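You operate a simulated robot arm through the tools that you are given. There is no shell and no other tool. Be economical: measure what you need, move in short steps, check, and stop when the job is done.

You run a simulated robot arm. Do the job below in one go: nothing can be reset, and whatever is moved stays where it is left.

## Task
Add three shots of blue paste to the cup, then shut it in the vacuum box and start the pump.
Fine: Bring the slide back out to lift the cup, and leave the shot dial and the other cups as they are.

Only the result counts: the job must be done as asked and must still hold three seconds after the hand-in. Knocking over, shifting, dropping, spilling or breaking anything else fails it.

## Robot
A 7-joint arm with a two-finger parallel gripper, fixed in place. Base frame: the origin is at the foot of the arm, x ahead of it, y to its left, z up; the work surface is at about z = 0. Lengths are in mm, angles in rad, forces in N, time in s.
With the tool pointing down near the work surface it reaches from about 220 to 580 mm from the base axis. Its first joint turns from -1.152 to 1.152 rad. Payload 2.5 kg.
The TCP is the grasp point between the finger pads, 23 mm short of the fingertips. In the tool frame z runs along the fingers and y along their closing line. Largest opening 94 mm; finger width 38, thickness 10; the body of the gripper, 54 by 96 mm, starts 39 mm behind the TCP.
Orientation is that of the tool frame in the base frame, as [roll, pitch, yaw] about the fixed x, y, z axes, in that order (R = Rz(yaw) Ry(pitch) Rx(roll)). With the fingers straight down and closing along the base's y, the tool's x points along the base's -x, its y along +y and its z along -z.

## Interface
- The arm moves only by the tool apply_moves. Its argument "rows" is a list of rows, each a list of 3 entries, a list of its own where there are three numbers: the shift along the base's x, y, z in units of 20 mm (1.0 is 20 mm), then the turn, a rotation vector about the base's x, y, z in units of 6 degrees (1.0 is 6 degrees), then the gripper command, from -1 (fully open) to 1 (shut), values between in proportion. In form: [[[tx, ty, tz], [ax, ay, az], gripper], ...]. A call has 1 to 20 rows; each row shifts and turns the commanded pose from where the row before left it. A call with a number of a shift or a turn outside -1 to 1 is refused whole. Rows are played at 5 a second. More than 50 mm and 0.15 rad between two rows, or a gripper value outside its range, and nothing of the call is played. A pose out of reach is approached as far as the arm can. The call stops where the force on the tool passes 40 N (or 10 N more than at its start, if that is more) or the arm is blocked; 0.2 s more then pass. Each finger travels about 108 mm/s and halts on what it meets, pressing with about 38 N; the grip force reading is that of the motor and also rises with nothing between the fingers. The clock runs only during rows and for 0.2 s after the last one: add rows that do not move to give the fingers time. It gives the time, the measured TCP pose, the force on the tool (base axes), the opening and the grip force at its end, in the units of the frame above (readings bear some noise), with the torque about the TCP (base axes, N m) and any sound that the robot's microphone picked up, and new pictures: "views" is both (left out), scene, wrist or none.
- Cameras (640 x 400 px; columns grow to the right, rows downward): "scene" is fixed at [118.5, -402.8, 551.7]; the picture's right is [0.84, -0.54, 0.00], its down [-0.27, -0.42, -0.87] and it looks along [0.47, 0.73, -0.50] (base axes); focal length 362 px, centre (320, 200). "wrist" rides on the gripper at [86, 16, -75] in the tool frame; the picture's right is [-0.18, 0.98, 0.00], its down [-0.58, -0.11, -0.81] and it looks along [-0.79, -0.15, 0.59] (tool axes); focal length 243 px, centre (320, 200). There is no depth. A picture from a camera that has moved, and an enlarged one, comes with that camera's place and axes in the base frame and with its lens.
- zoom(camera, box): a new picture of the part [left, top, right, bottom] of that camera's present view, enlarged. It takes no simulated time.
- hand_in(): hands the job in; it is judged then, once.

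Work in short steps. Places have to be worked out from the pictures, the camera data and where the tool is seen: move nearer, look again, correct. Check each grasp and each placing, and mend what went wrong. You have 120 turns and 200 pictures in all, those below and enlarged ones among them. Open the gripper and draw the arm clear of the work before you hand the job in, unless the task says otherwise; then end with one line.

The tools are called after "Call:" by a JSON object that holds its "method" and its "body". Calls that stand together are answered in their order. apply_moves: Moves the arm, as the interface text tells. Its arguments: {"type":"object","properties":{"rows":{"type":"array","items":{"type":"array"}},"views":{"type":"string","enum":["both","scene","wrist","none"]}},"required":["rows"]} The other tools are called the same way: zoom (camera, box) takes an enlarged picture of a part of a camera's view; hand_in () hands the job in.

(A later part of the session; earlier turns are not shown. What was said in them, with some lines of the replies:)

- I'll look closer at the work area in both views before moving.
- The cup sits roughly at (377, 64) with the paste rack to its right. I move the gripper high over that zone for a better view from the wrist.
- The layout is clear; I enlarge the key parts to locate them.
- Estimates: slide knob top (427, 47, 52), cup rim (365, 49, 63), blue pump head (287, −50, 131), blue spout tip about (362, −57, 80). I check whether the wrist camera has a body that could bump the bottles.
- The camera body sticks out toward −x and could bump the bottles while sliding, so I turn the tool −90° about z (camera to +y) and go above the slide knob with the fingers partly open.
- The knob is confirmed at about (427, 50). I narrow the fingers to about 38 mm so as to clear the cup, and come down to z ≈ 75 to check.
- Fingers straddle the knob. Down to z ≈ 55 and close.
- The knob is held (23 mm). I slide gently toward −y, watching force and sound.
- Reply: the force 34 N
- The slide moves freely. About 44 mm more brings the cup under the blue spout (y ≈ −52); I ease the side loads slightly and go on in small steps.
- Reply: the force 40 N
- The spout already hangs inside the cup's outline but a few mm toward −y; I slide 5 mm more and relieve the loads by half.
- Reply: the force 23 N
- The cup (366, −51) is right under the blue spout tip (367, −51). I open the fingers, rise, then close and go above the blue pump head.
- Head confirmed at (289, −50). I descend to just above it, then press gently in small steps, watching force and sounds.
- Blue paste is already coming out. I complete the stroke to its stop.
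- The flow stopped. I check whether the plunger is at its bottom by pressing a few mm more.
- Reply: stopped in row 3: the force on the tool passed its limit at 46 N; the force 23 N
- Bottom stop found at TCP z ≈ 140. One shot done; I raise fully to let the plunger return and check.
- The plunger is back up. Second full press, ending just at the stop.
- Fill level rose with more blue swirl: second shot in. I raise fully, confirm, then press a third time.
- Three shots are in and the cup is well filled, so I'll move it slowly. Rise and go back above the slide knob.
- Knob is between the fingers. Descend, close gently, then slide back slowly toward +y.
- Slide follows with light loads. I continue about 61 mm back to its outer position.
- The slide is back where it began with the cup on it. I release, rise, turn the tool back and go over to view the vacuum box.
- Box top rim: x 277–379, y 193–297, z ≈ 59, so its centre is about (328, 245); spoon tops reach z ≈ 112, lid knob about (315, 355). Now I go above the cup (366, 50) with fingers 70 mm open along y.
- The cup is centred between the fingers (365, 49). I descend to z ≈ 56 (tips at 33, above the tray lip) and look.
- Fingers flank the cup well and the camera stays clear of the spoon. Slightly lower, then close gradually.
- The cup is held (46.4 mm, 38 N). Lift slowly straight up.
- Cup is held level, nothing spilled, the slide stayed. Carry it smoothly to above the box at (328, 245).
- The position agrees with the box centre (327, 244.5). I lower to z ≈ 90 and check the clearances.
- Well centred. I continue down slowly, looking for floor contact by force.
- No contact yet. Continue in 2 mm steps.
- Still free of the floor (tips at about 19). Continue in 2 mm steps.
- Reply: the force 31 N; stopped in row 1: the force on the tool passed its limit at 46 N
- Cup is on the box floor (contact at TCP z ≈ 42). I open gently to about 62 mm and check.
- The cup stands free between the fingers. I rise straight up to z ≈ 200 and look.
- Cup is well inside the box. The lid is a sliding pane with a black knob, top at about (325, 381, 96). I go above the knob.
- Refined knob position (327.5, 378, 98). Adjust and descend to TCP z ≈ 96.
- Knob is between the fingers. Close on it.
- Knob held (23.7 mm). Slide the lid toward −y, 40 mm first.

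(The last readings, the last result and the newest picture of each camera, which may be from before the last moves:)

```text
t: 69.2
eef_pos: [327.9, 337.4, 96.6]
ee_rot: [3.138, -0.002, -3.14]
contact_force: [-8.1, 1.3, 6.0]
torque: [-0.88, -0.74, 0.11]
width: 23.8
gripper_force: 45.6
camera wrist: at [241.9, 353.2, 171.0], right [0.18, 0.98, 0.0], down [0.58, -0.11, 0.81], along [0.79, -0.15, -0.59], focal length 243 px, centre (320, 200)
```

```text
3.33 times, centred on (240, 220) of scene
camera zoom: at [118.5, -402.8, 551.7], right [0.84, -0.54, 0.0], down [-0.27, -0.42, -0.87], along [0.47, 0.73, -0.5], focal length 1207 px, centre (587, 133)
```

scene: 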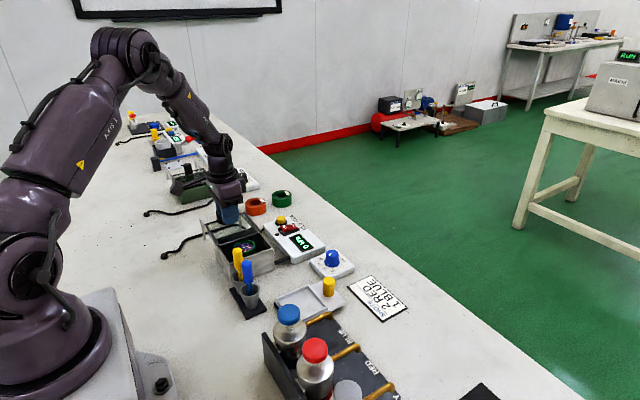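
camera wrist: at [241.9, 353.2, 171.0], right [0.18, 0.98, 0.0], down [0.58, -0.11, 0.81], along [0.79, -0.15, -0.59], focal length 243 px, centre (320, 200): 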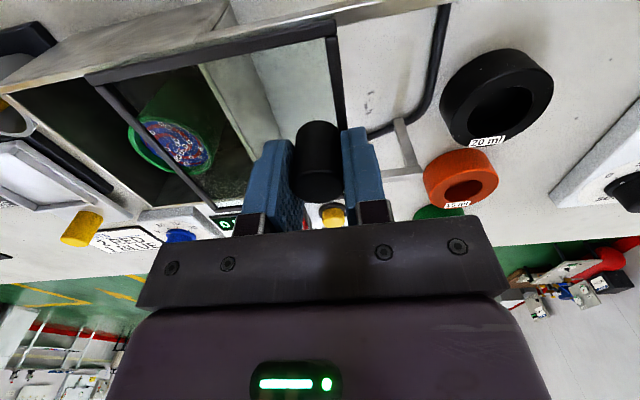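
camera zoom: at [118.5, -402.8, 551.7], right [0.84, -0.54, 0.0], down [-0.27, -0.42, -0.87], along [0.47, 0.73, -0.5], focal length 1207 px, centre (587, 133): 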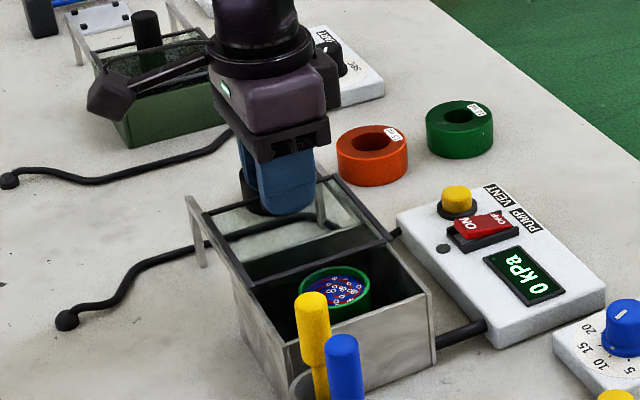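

The lid slides well over the cup. Continue about 56 mm, then look for the stop.

Call:
{"method": "apply_moves", "body": {"rows": [[[0, -0.3, 0], [0, 0, 0], 0.8], [[0, -0.3, 0], [0, 0, 0], 0.8], [[0, -0.3, 0], [0, 0, 0], 0.8], [[0, -0.3, 0], [0, 0, 0], 0.8], [[0, -0.3, 0], [0, 0, 0], 0.8], [[0, -0.3, 0], [0, 0, 0], 0.8], [[0, -0.3, 0], [0, 0, 0], 0.8], [[0, -0.3, 0], [0, 0, 0], 0.8], [[0, -0.2, 0], [0, 0, 0], 0.8], [[0, -0.2, 0], [0, 0, 0], 0.8]]}}

Call:
{"method": "zoom", "body": {"camera": "scene", "box": [160, 160, 320, 280]}}

```text
t: 71.3
eef_pos: [328.4, 282.7, 95.7]
ee_rot: [3.138, -0.002, -3.14]
contact_force: [-17.0, -0.6, 18.9]
torque: [-0.71, -0.2, 0.0]
width: 23.5
gripper_force: 44.8
camera wrist: at [241.9, 297.1, 170.8], right [0.18, 0.98, 0.0], down [0.58, -0.11, 0.81], along [0.79, -0.15, -0.59], focal length 243 px, centre (320, 200)
```

scene: 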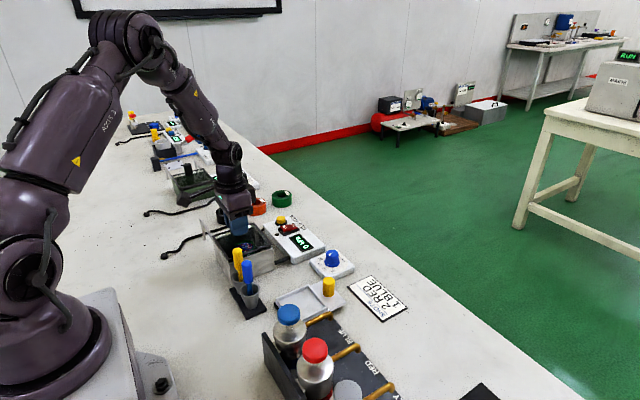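
wrist: 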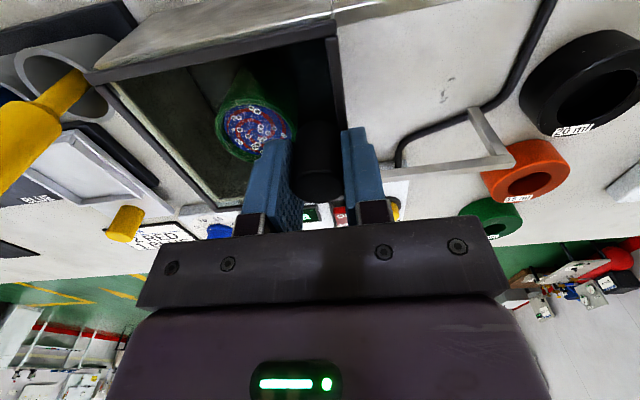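

```text
3.33 times, centred on (240, 220) of scene
camera zoom: at [118.4, -402.9, 551.7], right [0.84, -0.54, 0.0], down [-0.27, -0.42, -0.87], along [0.47, 0.73, -0.5], focal length 1207 px, centre (587, 133)
```

zoom: 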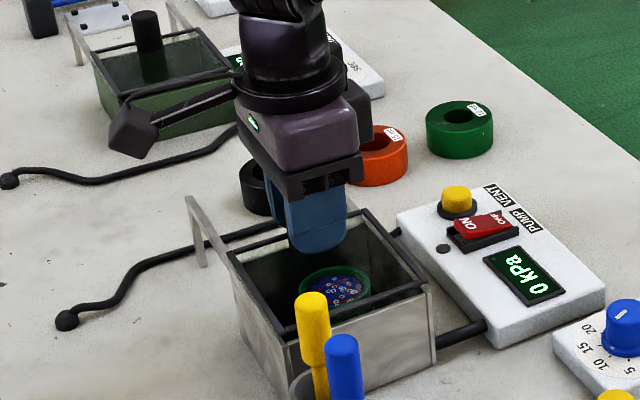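

Nearly shut. I push on in 2 mm steps until the stop is felt.

Call:
{"method": "apply_moves", "body": {"rows": [[[-0.015, -0.1, 0.015], [0, 0, 0], 0.8], [[0, -0.1, 0], [0, 0, 0], 0.8], [[0, -0.1, 0], [0, 0, 0], 0.8]], "views": "none"}}

Call:
{"method": "apply_moves", "body": {"rows": [[[0, -0.1, 0], [0, 0, 0], 0.8], [[0, -0.1, 0], [0, 0, 0], 0.8]], "views": "none"}}

Call:
{"method": "zoom", "body": {"camera": "scene", "box": [200, 200, 296, 272]}}

```text
t: 72.2
eef_pos: [328.7, 280.9, 95.8]
ee_rot: [3.127, 0.004, -3.138]
contact_force: [4.1, 4.8, -3.0]
torque: [-1.05, 0.72, -0.07]
width: 24.0
gripper_force: 44.7
stopped in row 3: the force on the tool passed its limit at 43 N (the readings are from after the stop); the commanded pose is now the measured one
```

```text
t: 72.9
eef_pos: [329.2, 281.8, 95.4]
ee_rot: [3.117, 0.009, -3.134]
contact_force: [4.0, 5.1, -2.2]
torque: [-1.25, 0.3, -0.11]
width: 23.9
gripper_force: 44.8
stopped in row 2: the force on the tool passed its limit at 42 N (the readings are from after the stop); the commanded pose is now the measured one
```

```text
5.56 times, centred on (248, 236) of scene
camera zoom: at [118.5, -402.8, 551.7], right [0.84, -0.54, 0.0], down [-0.27, -0.42, -0.87], along [0.47, 0.73, -0.5], focal length 2012 px, centre (720, 0)
```

zoom: 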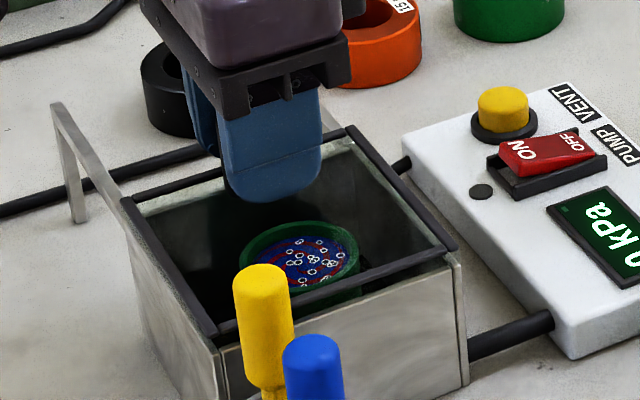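

The lid is against its stop. I release, rise, and inspect the closure and the switch.

Call:
{"method": "apply_moves", "body": {"rows": [[[0, 0, 0], [0, 0, 0], 0.4], [[0, 0, 0], [0, 0, 0], 0], [[0, 0, 0], [0, 0, 0], 0], [[0, 0, 0.5], [0, 0, 0], 0], [[0, 0, 1], [-0.2, 0, 0], 0], [[0, 0, 1], [0, 0, 0], 0], [[0, 0, 1], [0, 0, 0], 0], [[0, 0, 1], [0, 0, 0], 0], [[-0.7, -0.4, 1], [0, 0, 0], 0.5], [[-0.7, -0.4, 1], [0, 0, 0], 1], [[-0.7, 0, 0], [0, 0, 0], 1], [[0, 0, 0], [0, 0, 0], 1]]}}

Call:
{"method": "zoom", "body": {"camera": "scene", "box": [200, 180, 328, 276]}}

Call:
{"method": "zoom", "body": {"camera": "wrist", "box": [200, 0, 456, 160]}}

```text
t: 75.5
eef_pos: [286.3, 265.1, 226.4]
ee_rot: [3.14, 0.01, -3.134]
contact_force: [-0.2, 0.6, 0.3]
torque: [0.0, -0.05, -0.01]
width: 0.0
gripper_force: 37.9
camera wrist: at [198.5, 279.2, 300.8], right [0.18, 0.98, 0.0], down [0.58, -0.11, 0.81], along [0.8, -0.14, -0.58], focal length 243 px, centre (320, 200)
```

scene: 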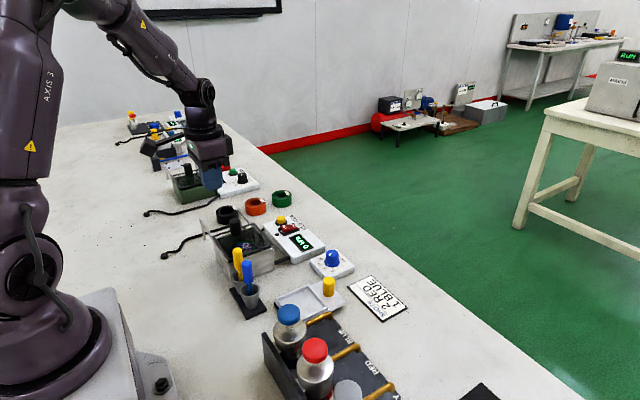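
wrist: 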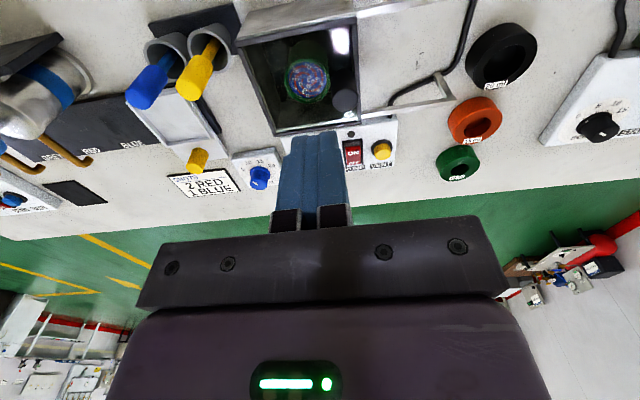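

```text
4.17 times, centred on (264, 228) of scene
camera zoom: at [118.5, -402.8, 551.7], right [0.84, -0.54, 0.0], down [-0.27, -0.42, -0.87], along [0.47, 0.73, -0.5], focal length 1509 px, centre (553, 83)
```

zoom: 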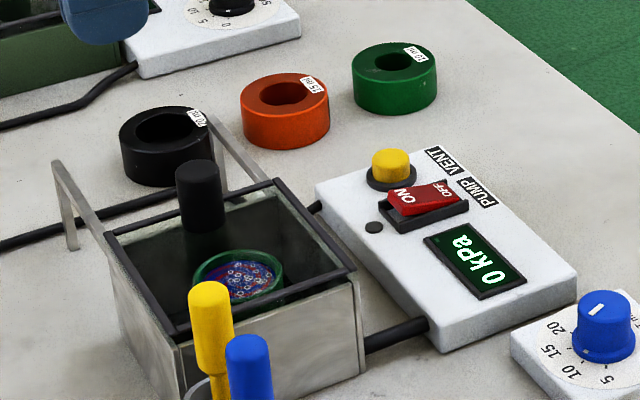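

```text
2.50 times, centred on (328, 80) of wrist
camera zoom: at [198.5, 279.2, 300.8], right [0.18, 0.98, 0.0], down [0.58, -0.11, 0.81], along [0.8, -0.14, -0.58], focal length 606 px, centre (300, 500)
```

zoom: 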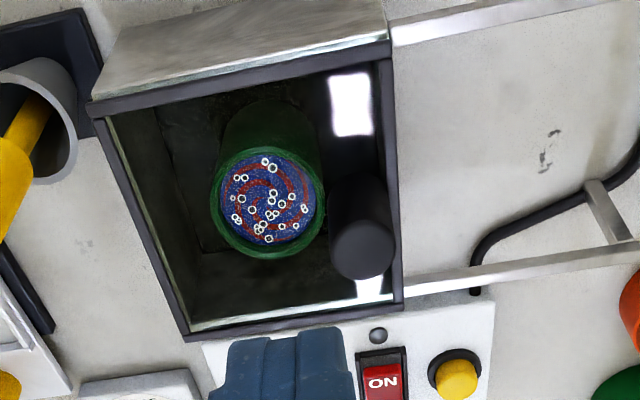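

Lid covers the box fully. The pump rocker's ON half is at about (453, 284, 33), VENT at y ≈ 317. I turn the tool −90° (keeps the camera away from the lid knob) and go above the ON end with closed fingers.

Call:
{"method": "apply_moves", "body": {"rows": [[[0.547, 0.05, -0.2], [0, 0, -1], 1], [[0.547, 0.05, -0.2], [0, 0, -1], 1], [[0.547, 0.05, -0.2], [0, 0, -1], 1], [[0.547, 0.05, -0.2], [0, 0, -1], 1], [[0.547, 0.05, -0.2], [0, 0, -1], 1], [[0.547, 0.05, -0.2], [0, 0, -1], 1], [[0.547, 0.05, -0.2], [0, 0, -1], 1], [[0.547, 0.05, -0.2], [0, 0, -1], 1], [[0.547, 0.05, -0.2], [0, 0, -1], 1], [[0.547, 0.05, -0.2], [0, 0, -1], 1], [[0.547, 0.05, -0.2], [0, 0, -1], 1], [[0.547, 0.05, -0.2], [0, 0, -1], 1], [[0.547, 0.05, -0.2], [0, 0, -1], 1], [[0.547, 0.05, -0.2], [0, 0, -1], 1], [[0.547, 0.05, -0.2], [0, 0, -1], 1], [[0, 0, -1], [0, 0, 0], 1], [[0, 0, -1], [0, 0, 0], 1], [[0, 0, 0], [0, 0, 0], 1]]}}

Call:
{"method": "zoom", "body": {"camera": "scene", "box": [220, 160, 348, 256]}}

Call:
{"method": "zoom", "body": {"camera": "wrist", "box": [200, 0, 456, 160]}}

```text
t: 79.3
eef_pos: [450.7, 281.5, 124.2]
ee_rot: [3.14, 0.009, 1.577]
contact_force: [-0.4, 0.0, -0.5]
torque: [-0.02, 0.0, -0.01]
width: 0.2
gripper_force: 38.0
camera wrist: at [465.9, 366.7, 199.5], right [0.98, -0.18, 0.0], down [-0.11, -0.58, 0.81], along [-0.14, -0.8, -0.59], focal length 243 px, centre (320, 200)
```

scene: 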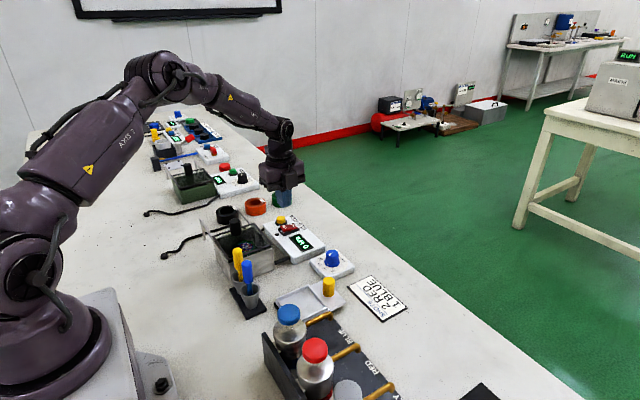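
wrist: 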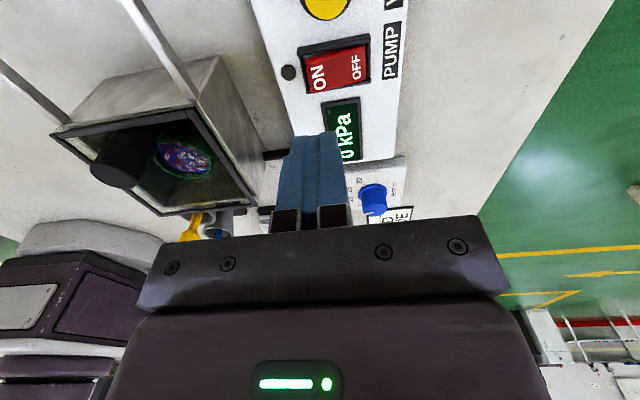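

```text
4.17 times, centred on (284, 208) of scene
camera zoom: at [118.5, -402.8, 551.7], right [0.84, -0.54, 0.0], down [-0.27, -0.42, -0.87], along [0.47, 0.73, -0.5], focal length 1509 px, centre (470, 167)
```

zoom: 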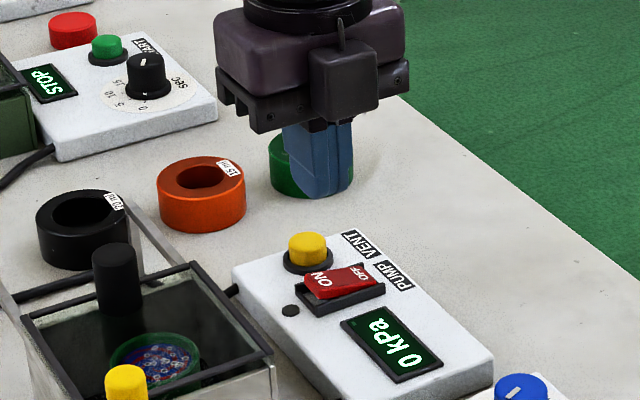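

```text
2.50 times, centred on (328, 80) of wrist
camera zoom: at [465.9, 366.7, 199.5], right [0.98, -0.18, 0.0], down [-0.11, -0.58, 0.81], along [-0.14, -0.8, -0.59], focal length 606 px, centre (300, 500)
```

zoom: 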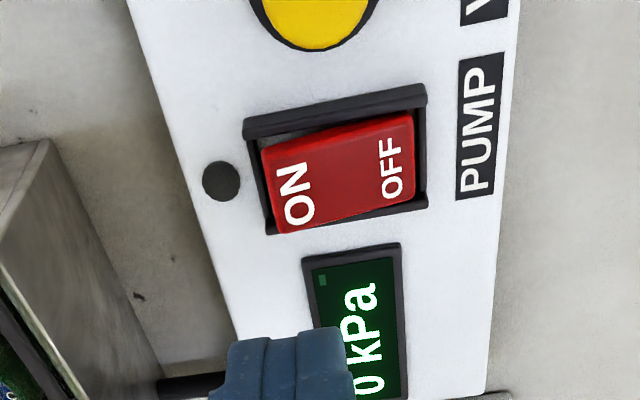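

Rocker spans x 443–483, y ≈ 283; ON end is the raised one. I lower to just above it.

Call:
{"method": "apply_moves", "body": {"rows": [[[-0.1, 0.05, -0.8], [0, 0, 0], 1], [[0, 0, -0.8], [0, 0, 0], 1], [[0, 0, -0.8], [0, 0, 0], 1], [[0, 0, -0.6], [0, 0, 0], 1], [[0, 0, 0], [0, 0, 0], 1]]}}

Call:
{"method": "zoom", "body": {"camera": "scene", "box": [240, 190, 336, 262]}}

```text
t: 80.5
eef_pos: [448.0, 281.7, 65.5]
ee_rot: [3.14, 0.008, 1.578]
contact_force: [0.3, -0.4, -0.1]
torque: [0.0, 0.0, 0.02]
width: 0.0
gripper_force: 38.1
camera wrist: at [463.7, 367.7, 140.0], right [0.98, -0.18, 0.0], down [-0.11, -0.58, 0.81], along [-0.14, -0.8, -0.59], focal length 243 px, centre (320, 200)
```

scene: 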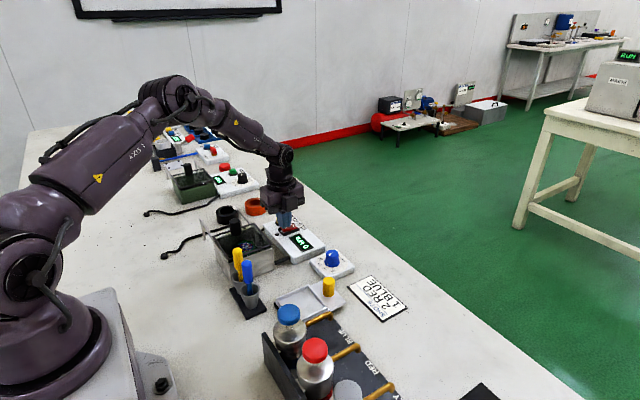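
wrist: 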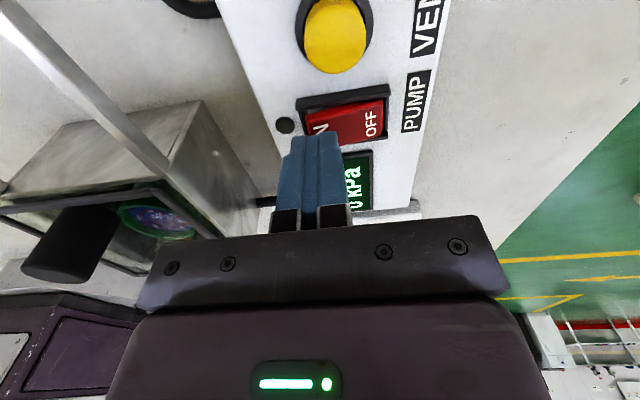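

```text
5.56 times, centred on (288, 226) of scene
camera zoom: at [118.5, -402.8, 551.7], right [0.84, -0.54, 0.0], down [-0.27, -0.42, -0.87], along [0.47, 0.73, -0.5], focal length 2012 px, centre (498, 56)
```

zoom: 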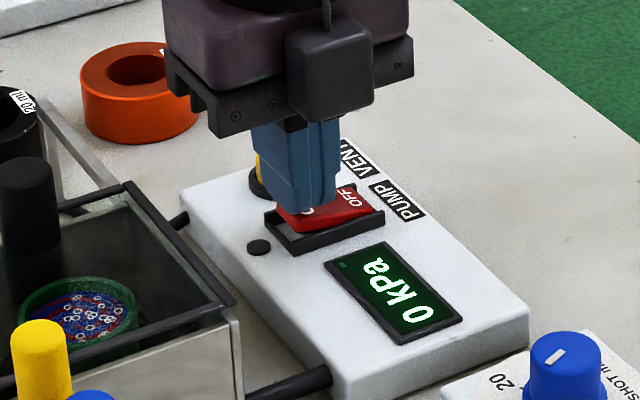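

Tip is right above the ON end. I press down in small steps.

Call:
{"method": "apply_moves", "body": {"rows": [[[0, 0, -0.2], [0, 0, 0], 1], [[0, 0, -0.15], [0, 0, 0], 1], [[0, 0, -0.1], [0, 0, 0], 1], [[0, 0, -0.1], [0, 0, 0], 1], [[0, 0, -0.1], [0, 0, 0], 1]], "views": "none"}}

Call:
{"method": "zoom", "body": {"camera": "scene", "box": [240, 190, 336, 262]}}

```text
t: 81.7
eef_pos: [448.1, 280.6, 56.4]
ee_rot: [-3.141, 0.008, 1.581]
contact_force: [-4.8, -1.9, 7.6]
torque: [0.07, 0.05, 0.04]
width: 0.0
gripper_force: 38.6
heard: click
stopped in row 5: the force on the tool passed its limit at 45 N (the readings are from after the stop); the commanded pose is now the measured one
```

```text
5.56 times, centred on (288, 226) of scene
camera zoom: at [118.5, -402.8, 551.7], right [0.84, -0.54, 0.0], down [-0.27, -0.42, -0.87], along [0.47, 0.73, -0.5], focal length 2012 px, centre (498, 56)
```

zoom: 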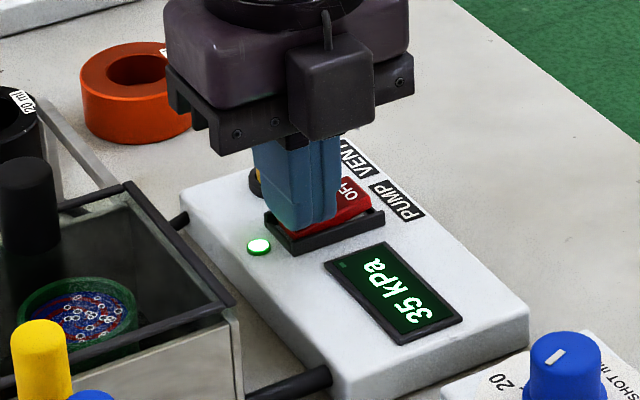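

A click, the lamp is lit and the gauge reads 35 kPa. I rise and draw clear, opening the gripper, then check.

Call:
{"method": "apply_moves", "body": {"rows": [[[0, 0, 0.5], [0, 0, 0], 1], [[0, 0, 1], [0, 0, 0], 1], [[0, 0, 1], [0, 0, 0], 1], [[0, 0, 1], [0, 0, 0], 1], [[0, 0, 1], [0, 0, 0], 1], [[0, 0, 1], [0, 0, 0], 1], [[0, 0, 1], [0, 0, 0], 0], [[0, 0, 1], [0, 0, 0], -0.5], [[-0.5, 0.5, 1], [0, 0, 0], -1], [[-0.5, 0.5, 1], [0, 0, 0], -1], [[-0.5, 0.5, 0.5], [0, 0, 0], -1], [[-0.5, 0.5, 0], [0, 0, 0], -1], [[0, 0, 0], [0, 0, 0], -1], [[0, 0, 0], [0, 0, 0], -1]], "views": "scene"}}

Call:
{"method": "zoom", "body": {"camera": "scene", "box": [210, 180, 370, 280]}}

Call:
{"method": "zoom", "body": {"camera": "scene", "box": [220, 240, 420, 400]}}

```text
t: 84.7
eef_pos: [408.3, 321.2, 256.7]
ee_rot: [-3.141, 0.009, 1.578]
contact_force: [-0.8, -0.9, 0.9]
torque: [0.02, 0.01, -0.01]
width: 94.2
gripper_force: 0.1
```

scene: 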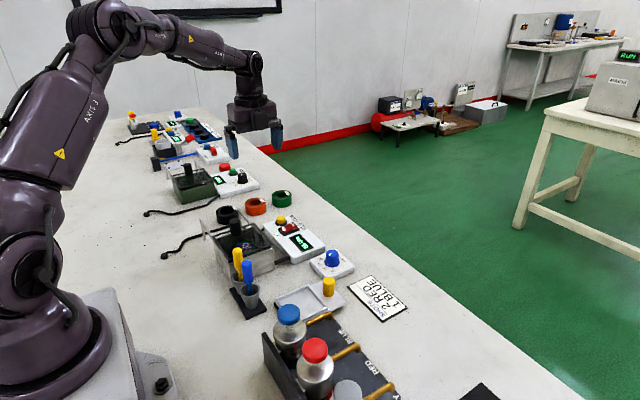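

```text
4.00 times, centred on (290, 230) of scene
camera zoom: at [118.5, -402.8, 551.7], right [0.84, -0.54, 0.0], down [-0.27, -0.42, -0.87], along [0.47, 0.73, -0.5], focal length 1448 px, centre (440, 80)
```

zoom: 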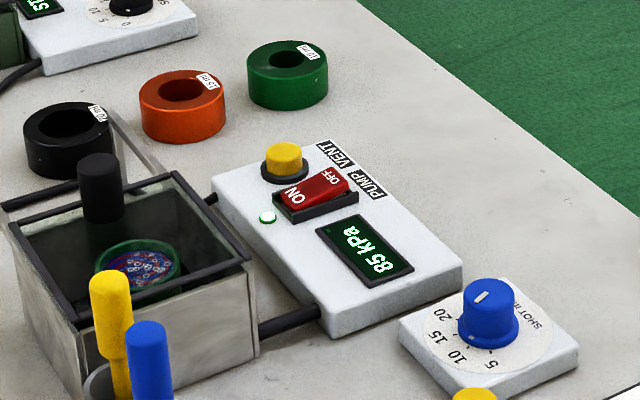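

```text
2.50 times, centred on (320, 320) of scene
camera zoom: at [118.5, -402.8, 551.7], right [0.84, -0.54, 0.0], down [-0.27, -0.42, -0.87], along [0.47, 0.73, -0.5], focal length 905 px, centre (320, -100)
```

zoom: 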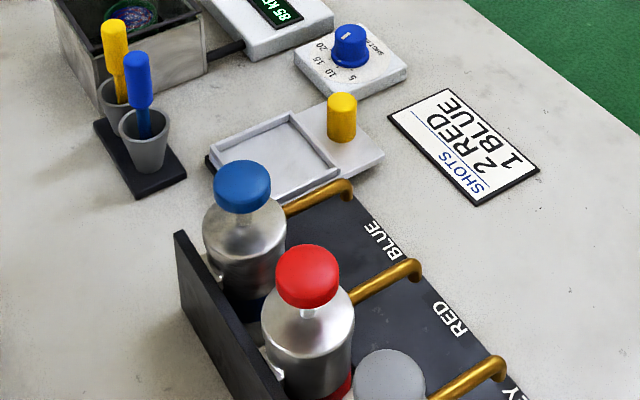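

The vacuum holds at 85 kPa, the pump lamp is lit, the lid is shut with the cup inside, the slide is out, the dial is untouched and the arm is clear. I hand in.

Call:
{"method": "hand_in", "body": {}}

```text
The job is handed in.
```

I added three shots of blue paste to the cup, brought the slide back out, shut the cup in the vacuum box and started the pump. The gauge read 85 kPa at the last look, and I did not touch the shot dial or the other cups.
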